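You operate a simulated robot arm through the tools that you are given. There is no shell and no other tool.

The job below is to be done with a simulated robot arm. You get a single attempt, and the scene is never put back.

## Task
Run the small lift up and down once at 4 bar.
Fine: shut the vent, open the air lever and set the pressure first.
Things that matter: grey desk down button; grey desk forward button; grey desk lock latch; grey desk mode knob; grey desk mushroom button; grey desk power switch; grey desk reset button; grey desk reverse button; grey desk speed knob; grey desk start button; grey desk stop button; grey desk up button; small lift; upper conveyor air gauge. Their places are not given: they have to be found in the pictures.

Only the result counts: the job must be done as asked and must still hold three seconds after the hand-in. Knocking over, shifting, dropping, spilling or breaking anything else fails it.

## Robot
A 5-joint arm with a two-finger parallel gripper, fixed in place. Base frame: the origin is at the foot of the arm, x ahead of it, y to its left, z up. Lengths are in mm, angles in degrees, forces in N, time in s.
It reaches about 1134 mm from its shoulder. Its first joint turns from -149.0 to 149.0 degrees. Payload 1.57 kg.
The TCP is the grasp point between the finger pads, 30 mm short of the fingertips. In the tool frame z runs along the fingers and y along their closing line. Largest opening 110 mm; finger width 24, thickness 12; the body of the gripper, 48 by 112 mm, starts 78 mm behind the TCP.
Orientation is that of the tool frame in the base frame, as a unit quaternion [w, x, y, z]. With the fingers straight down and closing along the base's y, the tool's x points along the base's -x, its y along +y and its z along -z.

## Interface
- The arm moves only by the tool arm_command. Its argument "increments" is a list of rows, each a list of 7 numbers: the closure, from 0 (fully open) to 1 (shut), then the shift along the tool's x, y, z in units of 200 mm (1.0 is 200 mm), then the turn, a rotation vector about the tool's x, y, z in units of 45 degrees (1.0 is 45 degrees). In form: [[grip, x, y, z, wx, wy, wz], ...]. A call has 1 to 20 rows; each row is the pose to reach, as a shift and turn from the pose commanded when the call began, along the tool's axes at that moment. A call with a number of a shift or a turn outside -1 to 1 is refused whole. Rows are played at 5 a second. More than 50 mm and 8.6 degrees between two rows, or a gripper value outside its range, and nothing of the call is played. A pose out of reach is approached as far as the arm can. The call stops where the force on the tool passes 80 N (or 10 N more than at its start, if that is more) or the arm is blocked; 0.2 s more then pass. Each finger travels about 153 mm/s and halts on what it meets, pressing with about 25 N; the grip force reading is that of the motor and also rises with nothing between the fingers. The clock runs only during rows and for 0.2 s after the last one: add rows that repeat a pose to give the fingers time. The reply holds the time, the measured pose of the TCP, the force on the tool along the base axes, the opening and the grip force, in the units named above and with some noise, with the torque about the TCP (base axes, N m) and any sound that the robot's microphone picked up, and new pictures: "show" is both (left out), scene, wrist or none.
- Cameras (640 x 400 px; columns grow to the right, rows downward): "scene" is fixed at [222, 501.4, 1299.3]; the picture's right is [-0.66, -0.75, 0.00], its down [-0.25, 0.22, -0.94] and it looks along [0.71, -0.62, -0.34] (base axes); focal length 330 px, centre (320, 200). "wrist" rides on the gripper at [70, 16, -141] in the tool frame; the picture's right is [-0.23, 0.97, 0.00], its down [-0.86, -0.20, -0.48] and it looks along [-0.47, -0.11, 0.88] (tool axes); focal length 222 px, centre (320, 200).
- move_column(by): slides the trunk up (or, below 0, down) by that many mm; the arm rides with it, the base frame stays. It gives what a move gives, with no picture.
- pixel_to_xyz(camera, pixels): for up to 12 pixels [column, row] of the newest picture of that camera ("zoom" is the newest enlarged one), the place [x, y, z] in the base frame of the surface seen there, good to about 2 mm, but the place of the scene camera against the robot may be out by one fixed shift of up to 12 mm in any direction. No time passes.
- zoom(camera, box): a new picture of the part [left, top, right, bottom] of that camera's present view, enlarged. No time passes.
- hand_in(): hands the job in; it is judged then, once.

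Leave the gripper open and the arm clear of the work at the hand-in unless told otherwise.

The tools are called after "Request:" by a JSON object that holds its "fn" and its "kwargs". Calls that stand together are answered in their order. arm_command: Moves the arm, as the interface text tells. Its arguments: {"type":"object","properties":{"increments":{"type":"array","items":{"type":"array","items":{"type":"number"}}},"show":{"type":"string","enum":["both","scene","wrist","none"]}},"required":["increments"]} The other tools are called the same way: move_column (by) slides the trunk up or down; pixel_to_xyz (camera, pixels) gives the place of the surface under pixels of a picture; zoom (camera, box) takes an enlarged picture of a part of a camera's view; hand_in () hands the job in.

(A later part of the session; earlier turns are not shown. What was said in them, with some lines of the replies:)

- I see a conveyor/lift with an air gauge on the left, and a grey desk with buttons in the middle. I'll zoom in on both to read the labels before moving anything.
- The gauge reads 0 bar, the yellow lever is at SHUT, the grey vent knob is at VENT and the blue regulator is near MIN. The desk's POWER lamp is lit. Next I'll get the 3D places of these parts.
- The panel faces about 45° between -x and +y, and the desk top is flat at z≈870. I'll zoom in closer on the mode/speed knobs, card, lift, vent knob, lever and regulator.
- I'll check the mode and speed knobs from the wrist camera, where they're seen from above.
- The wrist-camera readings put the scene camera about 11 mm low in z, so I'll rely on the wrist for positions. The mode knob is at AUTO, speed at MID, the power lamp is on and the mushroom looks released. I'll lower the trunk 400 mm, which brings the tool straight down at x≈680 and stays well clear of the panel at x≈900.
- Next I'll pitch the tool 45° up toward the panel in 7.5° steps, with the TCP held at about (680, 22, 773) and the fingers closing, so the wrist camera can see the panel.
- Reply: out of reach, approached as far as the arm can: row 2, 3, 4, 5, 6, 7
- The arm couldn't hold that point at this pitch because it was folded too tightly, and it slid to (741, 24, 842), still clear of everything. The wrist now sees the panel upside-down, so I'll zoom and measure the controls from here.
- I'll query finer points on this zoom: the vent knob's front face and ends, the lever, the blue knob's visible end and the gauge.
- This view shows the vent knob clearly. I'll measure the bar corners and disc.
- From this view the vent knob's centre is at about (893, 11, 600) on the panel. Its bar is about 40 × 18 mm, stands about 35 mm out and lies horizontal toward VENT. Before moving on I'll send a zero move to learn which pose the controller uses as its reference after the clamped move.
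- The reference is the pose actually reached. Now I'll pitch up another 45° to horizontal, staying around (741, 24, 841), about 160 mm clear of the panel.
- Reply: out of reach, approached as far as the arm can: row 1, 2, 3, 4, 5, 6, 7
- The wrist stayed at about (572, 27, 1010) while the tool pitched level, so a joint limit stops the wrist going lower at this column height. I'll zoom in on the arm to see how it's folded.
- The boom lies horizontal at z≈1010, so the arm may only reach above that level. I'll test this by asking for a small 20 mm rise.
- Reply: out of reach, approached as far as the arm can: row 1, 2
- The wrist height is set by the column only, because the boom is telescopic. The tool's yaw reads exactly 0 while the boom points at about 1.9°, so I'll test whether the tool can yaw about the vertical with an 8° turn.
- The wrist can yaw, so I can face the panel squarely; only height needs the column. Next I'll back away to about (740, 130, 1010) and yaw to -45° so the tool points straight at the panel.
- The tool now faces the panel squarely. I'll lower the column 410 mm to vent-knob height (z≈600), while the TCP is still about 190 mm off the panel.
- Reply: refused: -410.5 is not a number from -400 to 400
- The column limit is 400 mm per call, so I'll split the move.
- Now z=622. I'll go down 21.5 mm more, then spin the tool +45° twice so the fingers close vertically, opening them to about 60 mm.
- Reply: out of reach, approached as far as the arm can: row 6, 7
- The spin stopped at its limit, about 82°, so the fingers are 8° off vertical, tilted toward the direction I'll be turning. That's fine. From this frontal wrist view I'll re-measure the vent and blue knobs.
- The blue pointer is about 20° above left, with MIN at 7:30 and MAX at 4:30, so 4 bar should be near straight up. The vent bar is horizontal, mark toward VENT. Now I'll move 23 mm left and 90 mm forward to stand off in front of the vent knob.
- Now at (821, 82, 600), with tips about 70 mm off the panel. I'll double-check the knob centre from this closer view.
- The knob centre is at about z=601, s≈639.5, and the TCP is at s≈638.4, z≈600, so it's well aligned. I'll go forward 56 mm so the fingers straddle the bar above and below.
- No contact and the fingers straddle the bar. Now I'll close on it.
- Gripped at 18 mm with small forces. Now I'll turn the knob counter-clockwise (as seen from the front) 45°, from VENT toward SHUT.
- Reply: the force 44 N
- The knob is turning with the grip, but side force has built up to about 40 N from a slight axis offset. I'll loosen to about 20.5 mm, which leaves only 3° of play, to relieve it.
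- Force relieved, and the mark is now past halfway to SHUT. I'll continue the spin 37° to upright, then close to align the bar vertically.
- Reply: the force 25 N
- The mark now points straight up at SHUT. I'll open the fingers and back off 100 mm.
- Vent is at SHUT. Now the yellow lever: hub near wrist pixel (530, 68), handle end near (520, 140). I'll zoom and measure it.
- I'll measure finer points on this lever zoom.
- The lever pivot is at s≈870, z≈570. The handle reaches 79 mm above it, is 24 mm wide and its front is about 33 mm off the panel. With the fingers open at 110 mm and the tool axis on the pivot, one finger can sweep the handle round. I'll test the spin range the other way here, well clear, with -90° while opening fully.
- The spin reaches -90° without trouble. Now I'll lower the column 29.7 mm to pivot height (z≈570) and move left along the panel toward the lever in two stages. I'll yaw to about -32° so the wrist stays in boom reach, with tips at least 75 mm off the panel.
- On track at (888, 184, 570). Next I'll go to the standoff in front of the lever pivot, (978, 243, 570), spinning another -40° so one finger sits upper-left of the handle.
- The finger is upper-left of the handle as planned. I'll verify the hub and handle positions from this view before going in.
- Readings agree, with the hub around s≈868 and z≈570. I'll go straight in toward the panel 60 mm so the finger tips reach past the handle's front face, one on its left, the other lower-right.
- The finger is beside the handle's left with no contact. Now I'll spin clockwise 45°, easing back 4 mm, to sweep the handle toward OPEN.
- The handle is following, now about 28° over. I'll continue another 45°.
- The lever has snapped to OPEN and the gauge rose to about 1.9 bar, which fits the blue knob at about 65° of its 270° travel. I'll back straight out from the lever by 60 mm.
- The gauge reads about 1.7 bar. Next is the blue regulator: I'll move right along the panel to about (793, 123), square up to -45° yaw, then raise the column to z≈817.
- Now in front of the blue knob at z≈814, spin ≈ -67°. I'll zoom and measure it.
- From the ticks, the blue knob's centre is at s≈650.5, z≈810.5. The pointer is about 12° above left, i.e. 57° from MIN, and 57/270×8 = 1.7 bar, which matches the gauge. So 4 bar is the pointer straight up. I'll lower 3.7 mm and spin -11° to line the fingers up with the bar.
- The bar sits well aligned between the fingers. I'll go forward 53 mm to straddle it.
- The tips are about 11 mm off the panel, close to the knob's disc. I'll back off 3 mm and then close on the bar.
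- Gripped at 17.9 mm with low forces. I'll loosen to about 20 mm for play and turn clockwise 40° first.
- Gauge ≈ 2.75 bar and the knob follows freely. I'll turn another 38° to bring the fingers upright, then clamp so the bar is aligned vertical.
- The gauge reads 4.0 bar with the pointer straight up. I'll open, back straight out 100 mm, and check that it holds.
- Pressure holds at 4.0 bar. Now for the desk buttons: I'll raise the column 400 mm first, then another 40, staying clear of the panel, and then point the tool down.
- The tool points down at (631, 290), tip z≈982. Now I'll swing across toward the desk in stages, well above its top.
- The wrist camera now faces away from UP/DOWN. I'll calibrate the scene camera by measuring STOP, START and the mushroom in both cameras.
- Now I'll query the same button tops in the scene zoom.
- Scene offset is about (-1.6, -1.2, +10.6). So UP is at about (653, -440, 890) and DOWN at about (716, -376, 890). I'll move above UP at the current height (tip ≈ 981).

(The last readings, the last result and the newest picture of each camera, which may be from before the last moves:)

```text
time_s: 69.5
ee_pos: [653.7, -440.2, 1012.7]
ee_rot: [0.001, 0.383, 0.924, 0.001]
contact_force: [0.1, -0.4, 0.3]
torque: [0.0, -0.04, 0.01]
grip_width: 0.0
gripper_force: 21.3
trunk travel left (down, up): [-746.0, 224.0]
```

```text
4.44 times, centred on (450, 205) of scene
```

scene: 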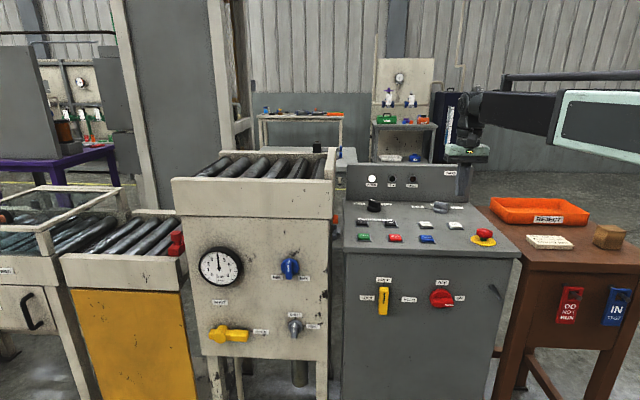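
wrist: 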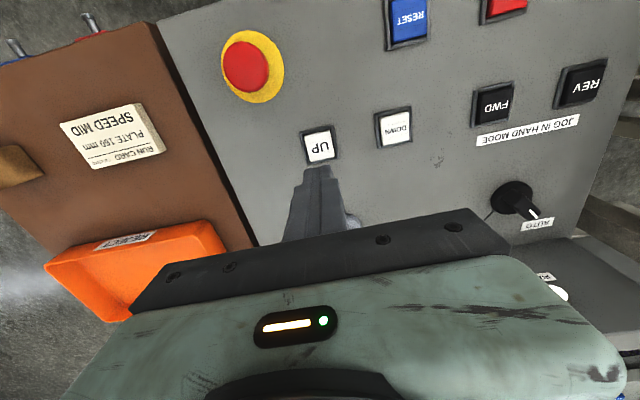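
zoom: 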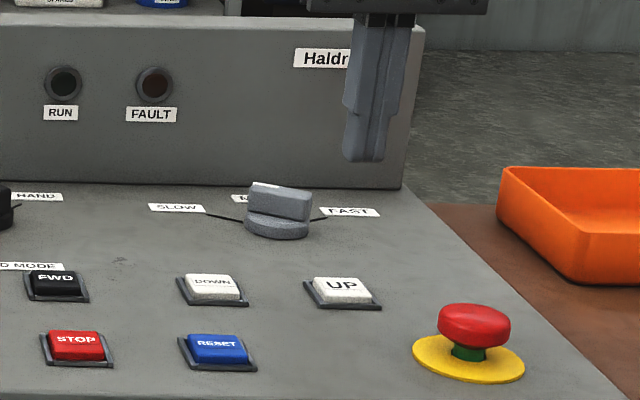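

UP (320, 146) and DOWN (396, 128) are now visible in the wrist camera. The mode knob at (515, 200) points to AUTO. I'll measure the button centres precisely.

Request:
{"fn": "zoom", "kwargs": {"camera": "wrist", "box": [290, 90, 430, 180]}}

Request:
{"fn": "pixel_to_xyz", "kwargs": {"camera": "wrist", "pixels": [[319, 147], [306, 137], [333, 155], [309, 160], [330, 134], [395, 128], [383, 117], [409, 139], [385, 141], [407, 117], [252, 66], [517, 198]]}}

Request:
{"fn": "zoom", "kwargs": {"camera": "wrist", "box": [470, 150, 600, 260]}}

```text
4.44 times, centred on (360, 135) of wrist
```

zoom: 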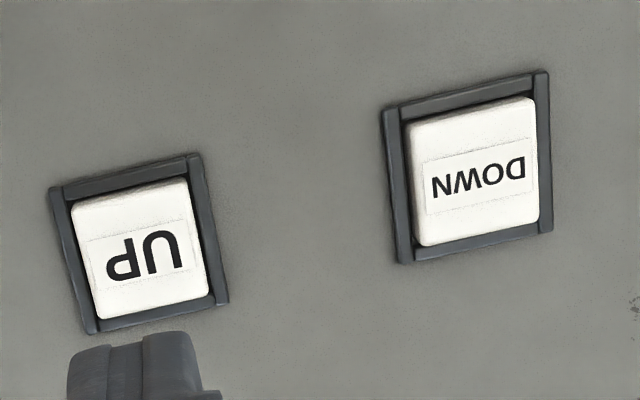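

```text
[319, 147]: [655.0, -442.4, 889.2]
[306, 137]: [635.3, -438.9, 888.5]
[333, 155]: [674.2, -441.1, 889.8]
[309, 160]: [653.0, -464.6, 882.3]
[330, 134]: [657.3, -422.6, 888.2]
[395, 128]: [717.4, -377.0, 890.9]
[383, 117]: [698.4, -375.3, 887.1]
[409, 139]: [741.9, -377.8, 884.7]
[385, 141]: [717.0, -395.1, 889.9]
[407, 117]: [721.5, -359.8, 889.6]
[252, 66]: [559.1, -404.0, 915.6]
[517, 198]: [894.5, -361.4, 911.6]
```

```text
3.64 times, centred on (535, 205) of wrist
```

zoom: 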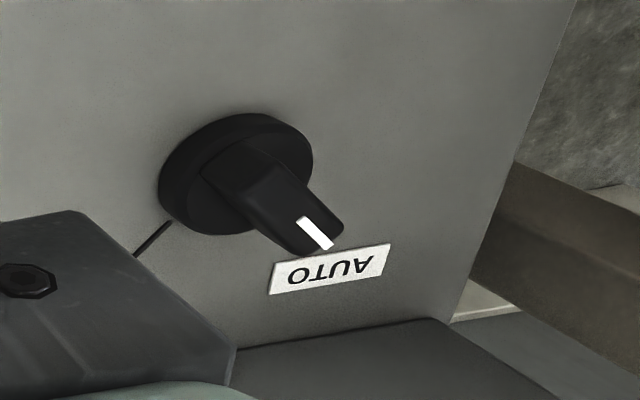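

I'll trim the position by 2 mm and lower the column 85 mm so the tip hovers about 7 mm above UP.

Request:
{"fn": "arm_command", "kwargs": {"increments": [[1, -0.0092, 0.0035, 0, 0, 0, 0], [1, -0.0092, 0.0035, 0, 0, 0, 0]], "show": "none"}}

Request:
{"fn": "move_column", "kwargs": {"by": -85}}

Request:
{"fn": "zoom", "kwargs": {"camera": "scene", "box": [400, 190, 500, 250]}}

Request:
{"fn": "zoom", "kwargs": {"camera": "wrist", "box": [240, 90, 430, 230]}}

```text
time_s: 70.1
ee_pos: [656.0, -441.2, 1012.7]
ee_rot: [0.002, 0.383, 0.924, 0.001]
contact_force: [-0.3, 0.0, 0.4]
torque: [-0.02, -0.01, -0.03]
grip_width: 0.0
gripper_force: 21.8
trunk travel left (down, up): [-746.0, 224.0]
```

```text
time_s: 71.3
ee_pos: [655.6, -441.1, 927.8]
ee_rot: [0.002, 0.383, 0.924, 0.0]
contact_force: [0.5, -0.6, 0.0]
torque: [-0.01, 0.01, 0.01]
grip_width: 0.0
gripper_force: 21.2
trunk travel left (down, up): [-661.0, 309.0]
```

```text
6.40 times, centred on (450, 220) of scene
```

zoom: 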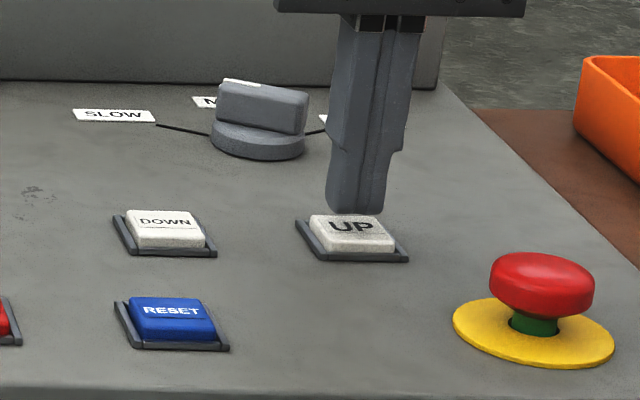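

```text
2.86 times, centred on (335, 160) of wrist
```

zoom: 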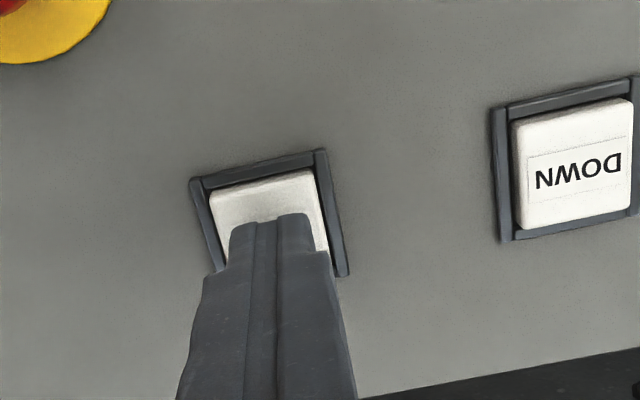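

The tip hovers over UP. I'll press with small column steps: 6 mm first, then watch force, picture and sound.

Request:
{"fn": "move_column", "kwargs": {"by": -6}}

Request:
{"fn": "move_column", "kwargs": {"by": -3}}

```text
time_s: 71.9
ee_pos: [654.8, -442.1, 922.5]
ee_rot: [0.002, 0.383, 0.924, 0.0]
contact_force: [0.1, -0.1, 0.0]
torque: [-0.02, 0.03, -0.01]
grip_width: 0.0
gripper_force: 21.4
trunk travel left (down, up): [-655.0, 315.0]
```

```text
time_s: 72.4
ee_pos: [655.7, -442.3, 918.3]
ee_rot: [0.002, 0.382, 0.924, 0.0]
contact_force: [-0.3, -1.1, 0.7]
torque: [0.0, -0.01, 0.0]
grip_width: 0.0
gripper_force: 21.5
trunk travel left (down, up): [-652.0, 318.0]
```

The tip should be just at the cap, z≈889. I'll press further in 2 mm steps.

Request:
{"fn": "move_column", "kwargs": {"by": -2}}

Request:
{"fn": "move_column", "kwargs": {"by": -2}}

Request:
{"fn": "arm_command", "kwargs": {"increments": [[1, 0, 0, 0, 0, 0, 0], [1, 0, 0, 0, 0, 0, 0]], "show": "scene"}}

```text
time_s: 72.9
ee_pos: [656.3, -440.4, 917.6]
ee_rot: [0.002, 0.382, 0.924, 0.0]
contact_force: [0.7, -0.4, 2.0]
torque: [-0.01, 0.03, 0.01]
grip_width: 0.0
gripper_force: 20.9
trunk travel left (down, up): [-650.0, 320.0]
heard: click
```

```text
time_s: 73.5
ee_pos: [654.3, -441.4, 915.0]
ee_rot: [0.004, 0.382, 0.924, 0.0]
contact_force: [3.0, -2.0, 8.9]
torque: [-0.07, -0.05, -0.02]
grip_width: 0.1
gripper_force: 21.8
trunk travel left (down, up): [-648.0, 322.0]
```

```text
time_s: 74.1
ee_pos: [654.9, -440.7, 915.9]
ee_rot: [0.002, 0.383, 0.924, 0.0]
contact_force: [2.2, -1.8, 8.5]
torque: [-0.02, -0.05, -0.03]
grip_width: 0.0
gripper_force: 21.4
trunk travel left (down, up): [-648.0, 322.0]
```

scene: 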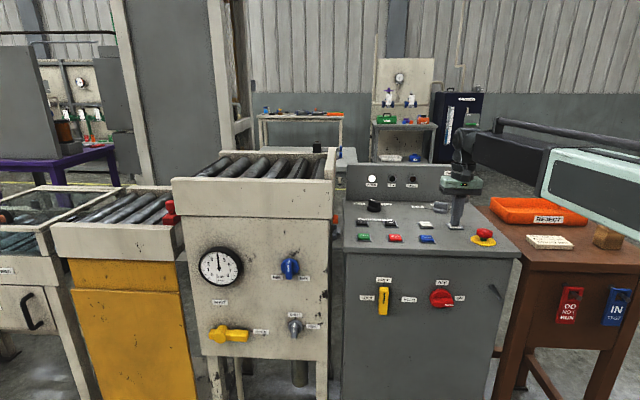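

A click sounded and the lift is rising, in AUTO mode with no fault. I'll keep holding UP and watch.

Request:
{"fn": "arm_command", "kwargs": {"increments": [[1, 0, 0, 0, 0, 0, 0], [1, 0, 0, 0, 0, 0, 0], [1, 0, 0, 0, 0, 0, 0], [1, 0, 0, 0, 0, 0, 0], [1, 0, 0, 0, 0, 0, 0]], "show": "scene"}}

Request:
{"fn": "zoom", "kwargs": {"camera": "scene", "box": [30, 100, 350, 300]}}

```text
time_s: 75.3
ee_pos: [655.6, -440.9, 915.5]
ee_rot: [0.003, 0.383, 0.924, 0.0]
contact_force: [1.7, -0.8, 8.2]
torque: [0.01, -0.01, 0.0]
grip_width: 0.0
gripper_force: 21.0
trunk travel left (down, up): [-648.0, 322.0]
```

scene: 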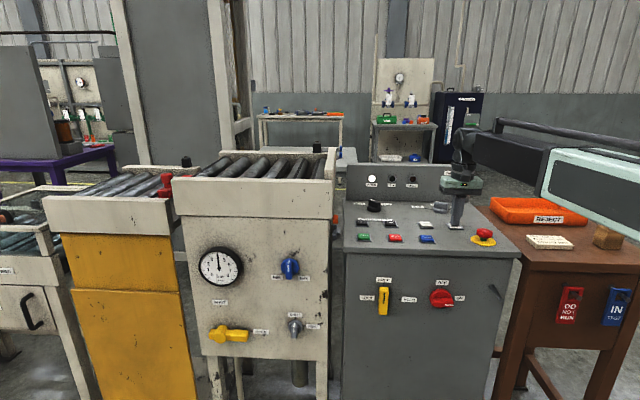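

```text
2.00 times, centred on (190, 200) of scene
```

zoom: 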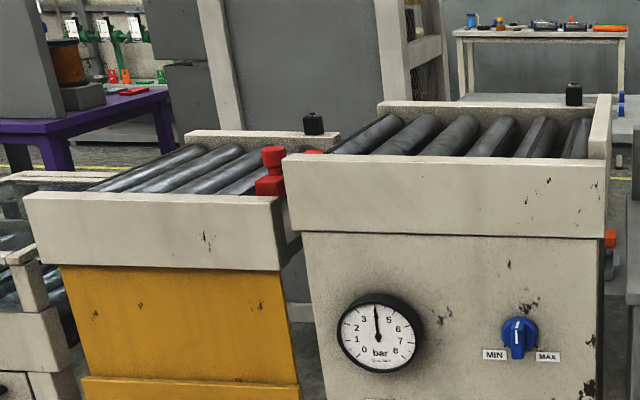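

The lift keeps rising and the gauge is still about 4. I'll hold longer until it stops.

Request:
{"fn": "arm_command", "kwargs": {"increments": [[1, 0, 0, 0, 0, 0, 0], [1, 0, 0, 0, 0, 0, 0], [1, 0, 0, 0, 0, 0, 0], [1, 0, 0, 0, 0, 0, 0], [1, 0, 0, 0, 0, 0, 0]], "show": "scene"}}

Request:
{"fn": "zoom", "kwargs": {"camera": "scene", "box": [30, 100, 350, 300]}}

```text
time_s: 76.5
ee_pos: [655.6, -440.5, 914.5]
ee_rot: [0.003, 0.383, 0.924, 0.0]
contact_force: [-0.1, -1.0, 9.5]
torque: [0.01, 0.0, 0.02]
grip_width: 0.0
gripper_force: 20.9
trunk travel left (down, up): [-648.0, 322.0]
```

scene: 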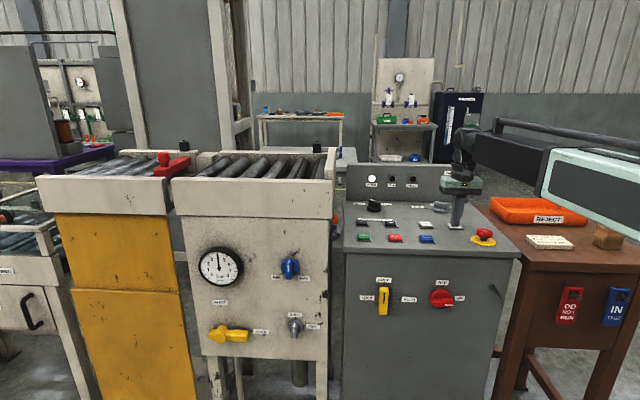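

```text
2.00 times, centred on (190, 200) of scene
```

zoom: 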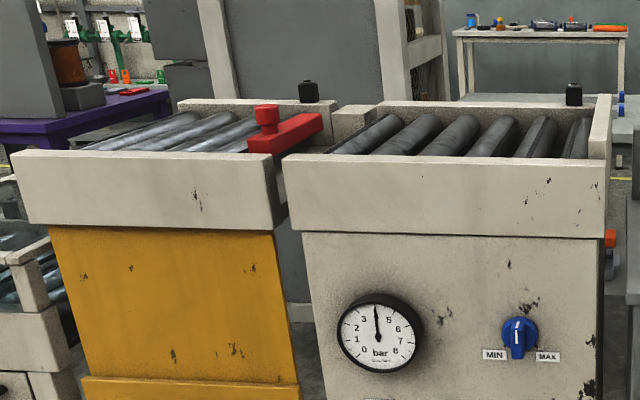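

It looks level with the upper conveyor. One more second of holding will confirm it's at its top stop.

Request:
{"fn": "arm_command", "kwargs": {"increments": [[1, 0, 0, 0, 0, 0, 0], [1, 0, 0, 0, 0, 0, 0], [1, 0, 0, 0, 0, 0, 0], [1, 0, 0, 0, 0, 0, 0], [1, 0, 0, 0, 0, 0, 0]], "show": "scene"}}

Request:
{"fn": "pixel_to_xyz", "kwargs": {"camera": "scene", "pixels": [[100, 180], [100, 210], [220, 190], [60, 180], [150, 176], [120, 250]]}}

Request:
{"fn": "zoom", "kwargs": {"camera": "scene", "box": [30, 100, 350, 300]}}

```text
time_s: 77.7
ee_pos: [655.2, -441.6, 915.6]
ee_rot: [0.003, 0.383, 0.924, 0.0]
contact_force: [1.2, -0.1, 8.0]
torque: [-0.01, 0.01, -0.01]
grip_width: 0.1
gripper_force: 21.2
trunk travel left (down, up): [-648.0, 322.0]
```

scene: 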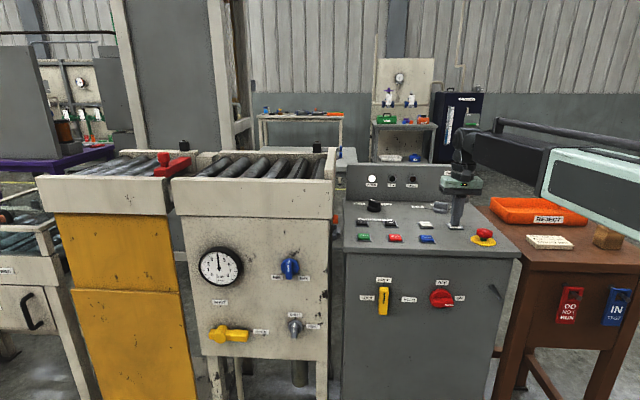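

```text
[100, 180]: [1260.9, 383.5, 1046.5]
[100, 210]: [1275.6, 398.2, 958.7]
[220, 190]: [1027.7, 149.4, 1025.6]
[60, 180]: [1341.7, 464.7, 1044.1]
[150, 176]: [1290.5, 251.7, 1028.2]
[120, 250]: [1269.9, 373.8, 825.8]
```

```text
2.00 times, centred on (190, 200) of scene
```

zoom: 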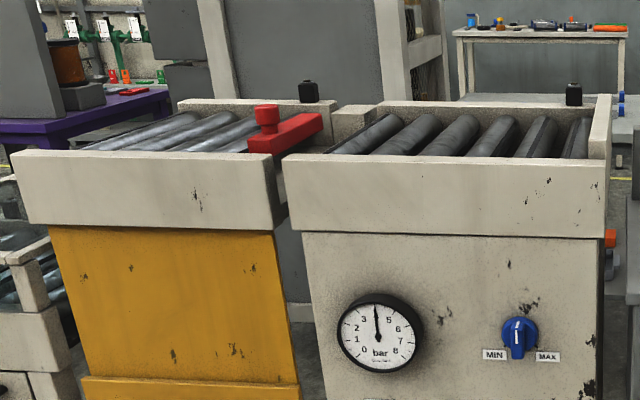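

The lift has stopped at the top, level with the upper conveyor. I'll release UP by raising 25 mm, then move 89 mm along the desk to above DOWN.

Request:
{"fn": "move_column", "kwargs": {"by": 25}}

Request:
{"fn": "arm_command", "kwargs": {"increments": [[1, 0.002, 0.11, 0, 0, 0, 0], [1, 0.004, 0.22, 0, 0, 0, 0], [1, 0.006, 0.33, 0, 0, 0, 0], [1, 0.0085, 0.4434, 0, 0, 0, 0], [1, 0.0085, 0.4434, 0, 0, 0, 0]], "show": "both"}}

Request:
{"fn": "zoom", "kwargs": {"camera": "wrist", "box": [220, 80, 430, 240]}}

Request:
{"fn": "zoom", "kwargs": {"camera": "scene", "box": [190, 240, 260, 290]}}

```text
time_s: 78.4
ee_pos: [657.0, -441.9, 939.4]
ee_rot: [0.001, 0.383, 0.924, 0.0]
contact_force: [0.4, 0.2, -0.9]
torque: [-0.02, -0.01, 0.02]
grip_width: 0.0
gripper_force: 21.4
trunk travel left (down, up): [-673.0, 297.0]
```

```text
time_s: 79.6
ee_pos: [717.4, -377.0, 939.1]
ee_rot: [0.002, 0.383, 0.924, -0.001]
contact_force: [0.9, -0.2, -0.2]
torque: [0.0, 0.02, 0.06]
grip_width: 0.0
gripper_force: 21.5
trunk travel left (down, up): [-673.0, 297.0]
```

scene: 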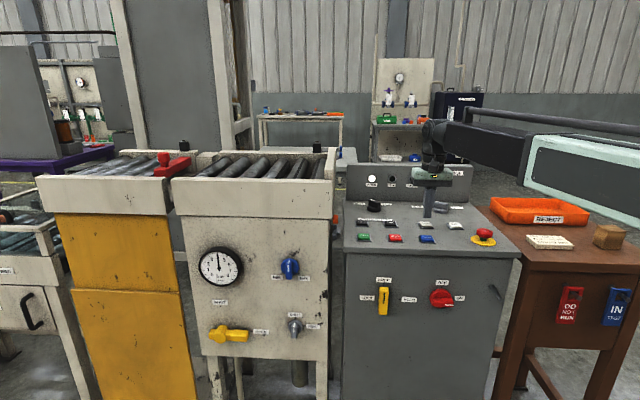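
wrist: 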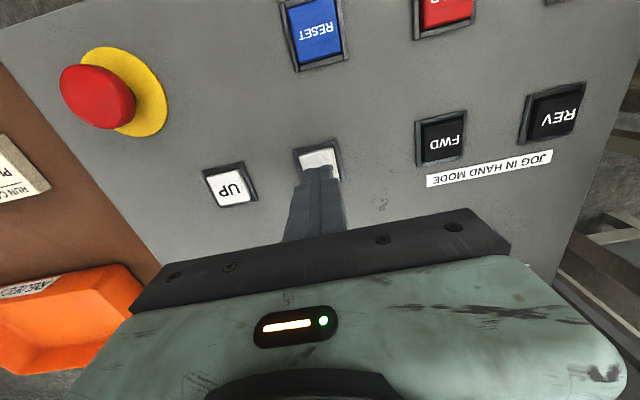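

```text
2.50 times, centred on (325, 160) of wrist
```

zoom: 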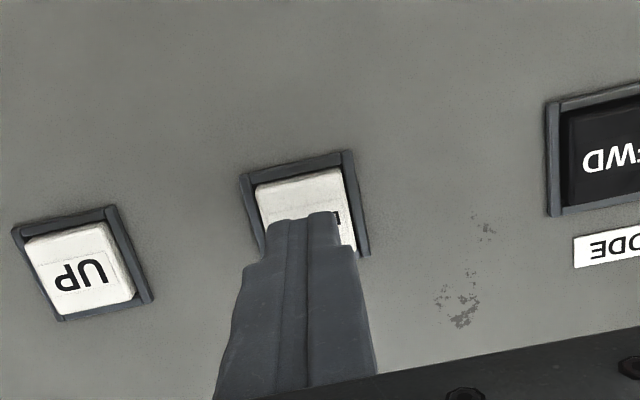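

```text
8.00 times, centred on (225, 265) of scene
```

zoom: 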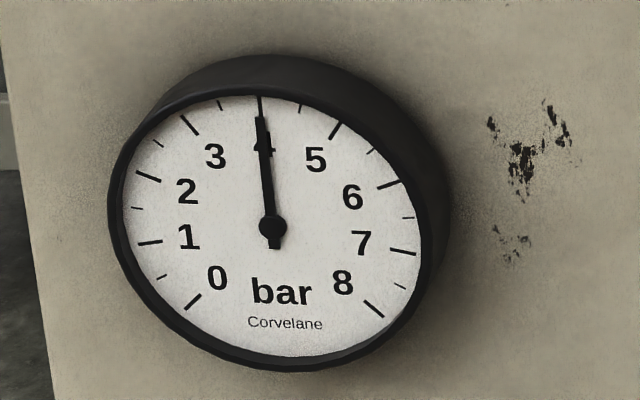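

The lift stays up with UP released, and the gauge is at 4.0. The tip is above DOWN, so I'll lower and press it.

Request:
{"fn": "move_column", "kwargs": {"by": -20}}

Request:
{"fn": "move_column", "kwargs": {"by": -3}}

Request:
{"fn": "move_column", "kwargs": {"by": -2}}

Request:
{"fn": "arm_command", "kwargs": {"increments": [[1, 0, 0, 0, 0, 0, 0], [1, 0, 0, 0, 0, 0, 0], [1, 0, 0, 0, 0, 0, 0]], "show": "scene"}}

```text
time_s: 80.2
ee_pos: [715.7, -377.0, 918.6]
ee_rot: [0.002, 0.383, 0.924, 0.0]
contact_force: [-1.3, -0.5, -0.2]
torque: [-0.01, -0.02, 0.03]
grip_width: 0.0
gripper_force: 21.5
trunk travel left (down, up): [-653.0, 317.0]
```

```text
time_s: 80.8
ee_pos: [716.8, -377.8, 915.9]
ee_rot: [0.002, 0.382, 0.924, 0.0]
contact_force: [0.9, -1.3, 2.6]
torque: [0.04, -0.02, 0.01]
grip_width: 0.0
gripper_force: 21.9
trunk travel left (down, up): [-650.0, 320.0]
heard: click
```

```text
time_s: 81.3
ee_pos: [716.7, -377.7, 914.5]
ee_rot: [0.003, 0.383, 0.924, 0.0]
contact_force: [3.8, -2.0, 8.3]
torque: [-0.01, -0.06, 0.01]
grip_width: 0.0
gripper_force: 21.6
trunk travel left (down, up): [-648.0, 322.0]
```

```text
time_s: 82.1
ee_pos: [716.0, -378.3, 915.9]
ee_rot: [0.002, 0.382, 0.924, 0.001]
contact_force: [4.2, -1.4, 8.7]
torque: [0.0, -0.1, 0.0]
grip_width: 0.0
gripper_force: 21.1
trunk travel left (down, up): [-648.0, 322.0]
```

scene: 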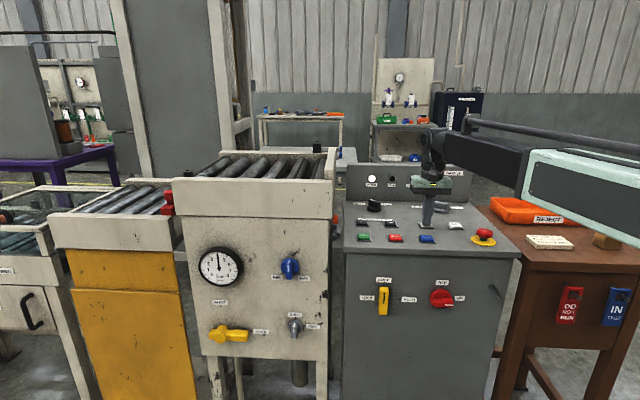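

DOWN clicked and the lift is descending. I'll hold until it reaches the bottom.

Request:
{"fn": "arm_command", "kwargs": {"increments": [[1, 0, 0, 0, 0, 0, 0], [1, 0, 0, 0, 0, 0, 0], [1, 0, 0, 0, 0, 0, 0], [1, 0, 0, 0, 0, 0, 0], [1, 0, 0, 0, 0, 0, 0], [1, 0, 0, 0, 0, 0, 0], [1, 0, 0, 0, 0, 0, 0], [1, 0, 0, 0, 0, 0, 0], [1, 0, 0, 0, 0, 0, 0], [1, 0, 0, 0, 0, 0, 0]], "show": "scene"}}

Request:
{"fn": "pixel_to_xyz", "kwargs": {"camera": "scene", "pixels": [[130, 250], [130, 320], [150, 235], [175, 240]]}}

```text
time_s: 84.3
ee_pos: [715.3, -377.3, 915.7]
ee_rot: [0.003, 0.383, 0.924, 0.0]
contact_force: [1.2, -0.4, 8.5]
torque: [0.04, 0.01, 0.01]
grip_width: 0.0
gripper_force: 21.7
trunk travel left (down, up): [-648.0, 322.0]
```

scene: 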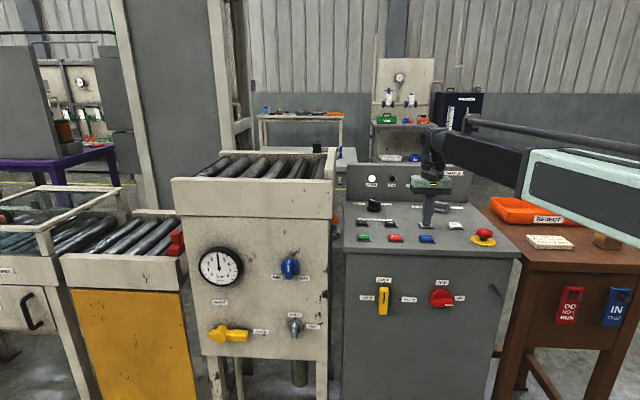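

```text
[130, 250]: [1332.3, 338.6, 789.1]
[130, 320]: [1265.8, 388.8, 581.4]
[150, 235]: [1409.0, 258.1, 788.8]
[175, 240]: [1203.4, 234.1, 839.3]
```

The lift's points match the starting ones (e.g. z 789.1 now, 789.7 before), so it's fully down. One more second of holding, then I'll release and raise clear.

Request:
{"fn": "arm_command", "kwargs": {"increments": [[1, 0, 0, 0, 0, 0, 0], [1, 0, 0, 0, 0, 0, 0], [1, 0, 0, 0, 0, 0, 0], [1, 0, 0, 0, 0, 0, 0], [1, 0, 0, 0, 0, 0, 0]], "show": "none"}}

Request:
{"fn": "move_column", "kwargs": {"by": 120}}

Request:
{"fn": "arm_command", "kwargs": {"increments": [[0.5, 0.15, 0.05, 0, 0, 0, 0], [0.2, 0.3, 0.1, 0, 0, 0, 0], [0, 0.45, 0.15, 0, 0, 0, 0], [0, 0.6, 0.2, 0, 0, 0, 0], [0, 0.75, 0.25, 0, 0, 0, 0], [0, 0.75, 0.25, 0, 0, 0, 0]], "show": "both"}}

Request:
{"fn": "zoom", "kwargs": {"camera": "scene", "box": [170, 230, 340, 350]}}

Request:
{"fn": "zoom", "kwargs": {"camera": "scene", "box": [335, 160, 525, 260]}}

Request:
{"fn": "zoom", "kwargs": {"camera": "scene", "box": [190, 240, 260, 290]}}

```text
time_s: 85.5
ee_pos: [715.9, -375.9, 914.4]
ee_rot: [0.003, 0.383, 0.924, 0.0]
contact_force: [-0.1, 0.0, 8.6]
torque: [0.01, 0.01, 0.02]
grip_width: 0.0
gripper_force: 21.2
trunk travel left (down, up): [-648.0, 322.0]
```

```text
time_s: 87.0
ee_pos: [717.1, -377.4, 1034.4]
ee_rot: [0.002, 0.383, 0.924, -0.001]
contact_force: [0.0, -0.3, 0.0]
torque: [-0.02, 0.0, 0.01]
grip_width: 0.2
gripper_force: 21.4
trunk travel left (down, up): [-768.0, 202.0]
```

```text
time_s: 88.4
ee_pos: [646.1, -235.1, 1034.0]
ee_rot: [0.002, 0.383, 0.924, 0.0]
contact_force: [-0.8, -0.6, 0.9]
torque: [-0.01, -0.03, 0.05]
grip_width: 109.9
gripper_force: 0.0
trunk travel left (down, up): [-768.0, 202.0]
```

scene: 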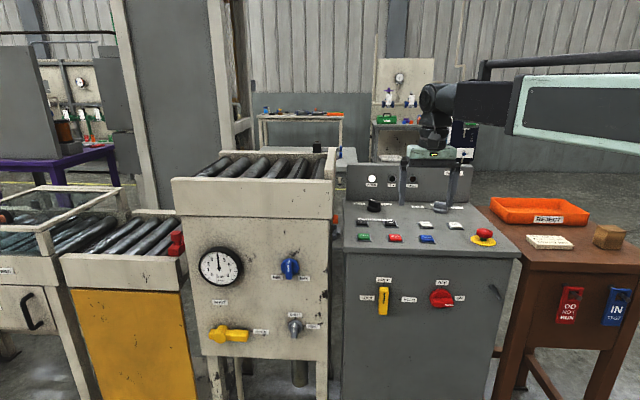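
wrist: 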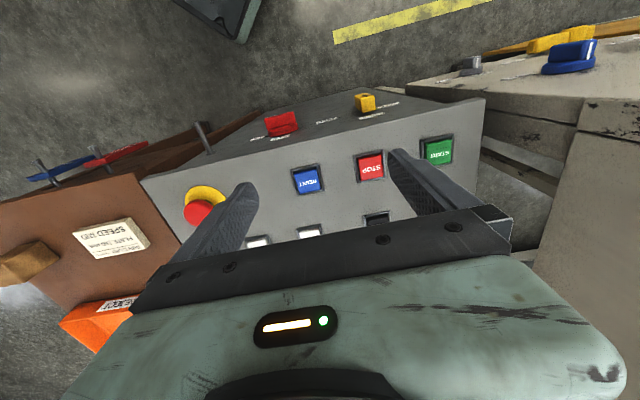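

```text
3.33 times, centred on (255, 290) of scene
```

zoom: 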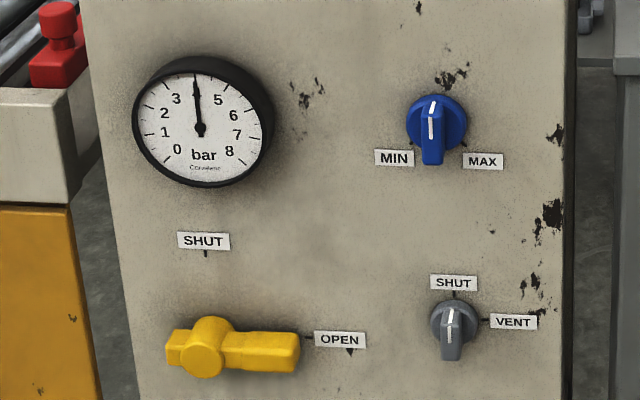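

```text
3.37 times, centred on (430, 210) of scene
```

zoom: 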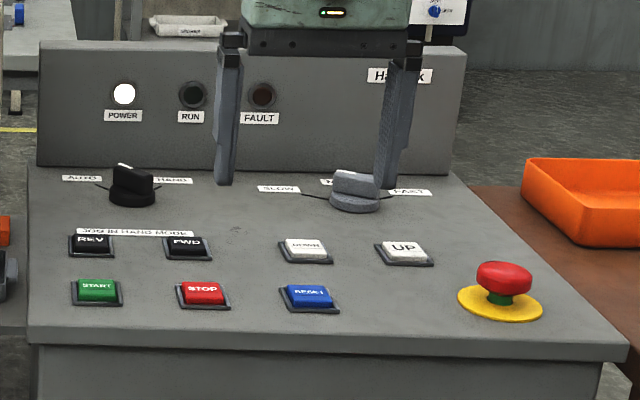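

```text
8.00 times, centred on (225, 265) of scene
```

zoom: 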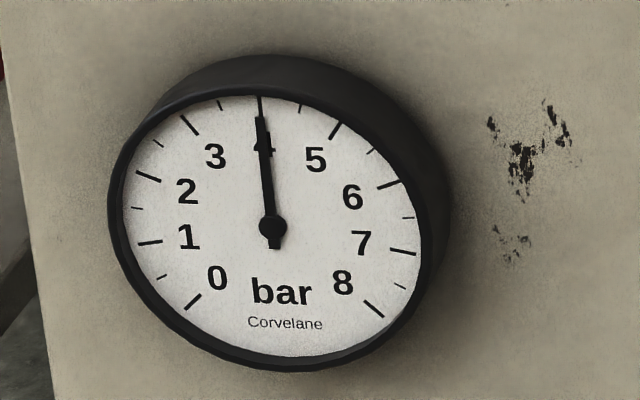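

Everything reads right: lift down, gauge 4.0 bar, lever OPEN, vent SHUT, no fault lamp, desk controls as before. I'll swing the arm off the desk to leave the work clear.

Request:
{"fn": "arm_command", "kwargs": {"increments": [[0, 0.141, 0.13, 0, 0, 0, 0], [0, 0.283, 0.259, 0, 0, 0, 0], [0, 0.424, 0.389, 0, 0, 0, 0], [0, 0.566, 0.518, 0, 0, 0, 0], [0, 0.707, 0.648, 0, 0, 0, 0], [0, 0.8485, 0.777, 0, 0, 0, 0], [0, 0.8485, 0.777, 0, 0, 0, 0], [0, 0.8485, 0.777, 0, 0, 0, 0]], "show": "scene"}}

```text
time_s: 90.2
ee_pos: [635.9, -8.4, 1034.4]
ee_rot: [0.001, 0.383, 0.924, 0.0]
contact_force: [-0.1, 0.1, -0.6]
torque: [0.03, 0.05, 0.04]
grip_width: 109.9
gripper_force: 0.1
trunk travel left (down, up): [-768.0, 202.0]
```

scene: 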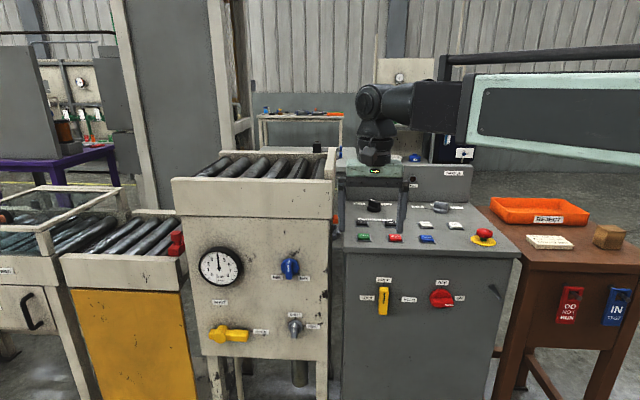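

The arm is clear at (636, -8, 1034) with the gripper open. The lift is down and the gauge holds at 4 bar, so I'm handing in.

Request:
{"fn": "hand_in", "kwargs": {}}

```text
The job is handed in.
```

The small lift went up once to the level of the upper conveyor and back down to its starting height, with the gauge at 4 bar. I've handed the job in, but I haven't had a result back.

- **Before the run:** I shut the vent, opened the air lever and set the regulator so the gauge read 4.0 bar, in that order.
- **The run:** I held UP until the lift stopped level with the upper conveyor, then held DOWN until it was back at the bottom. The fault lamp was off when I checked afterwards.
- **At hand-in:** The gauge still read 4.0 bar. On the desk I pressed only UP and DOWN; the mode knob stayed at AUTO. The gripper is open and the arm is clear of the work.
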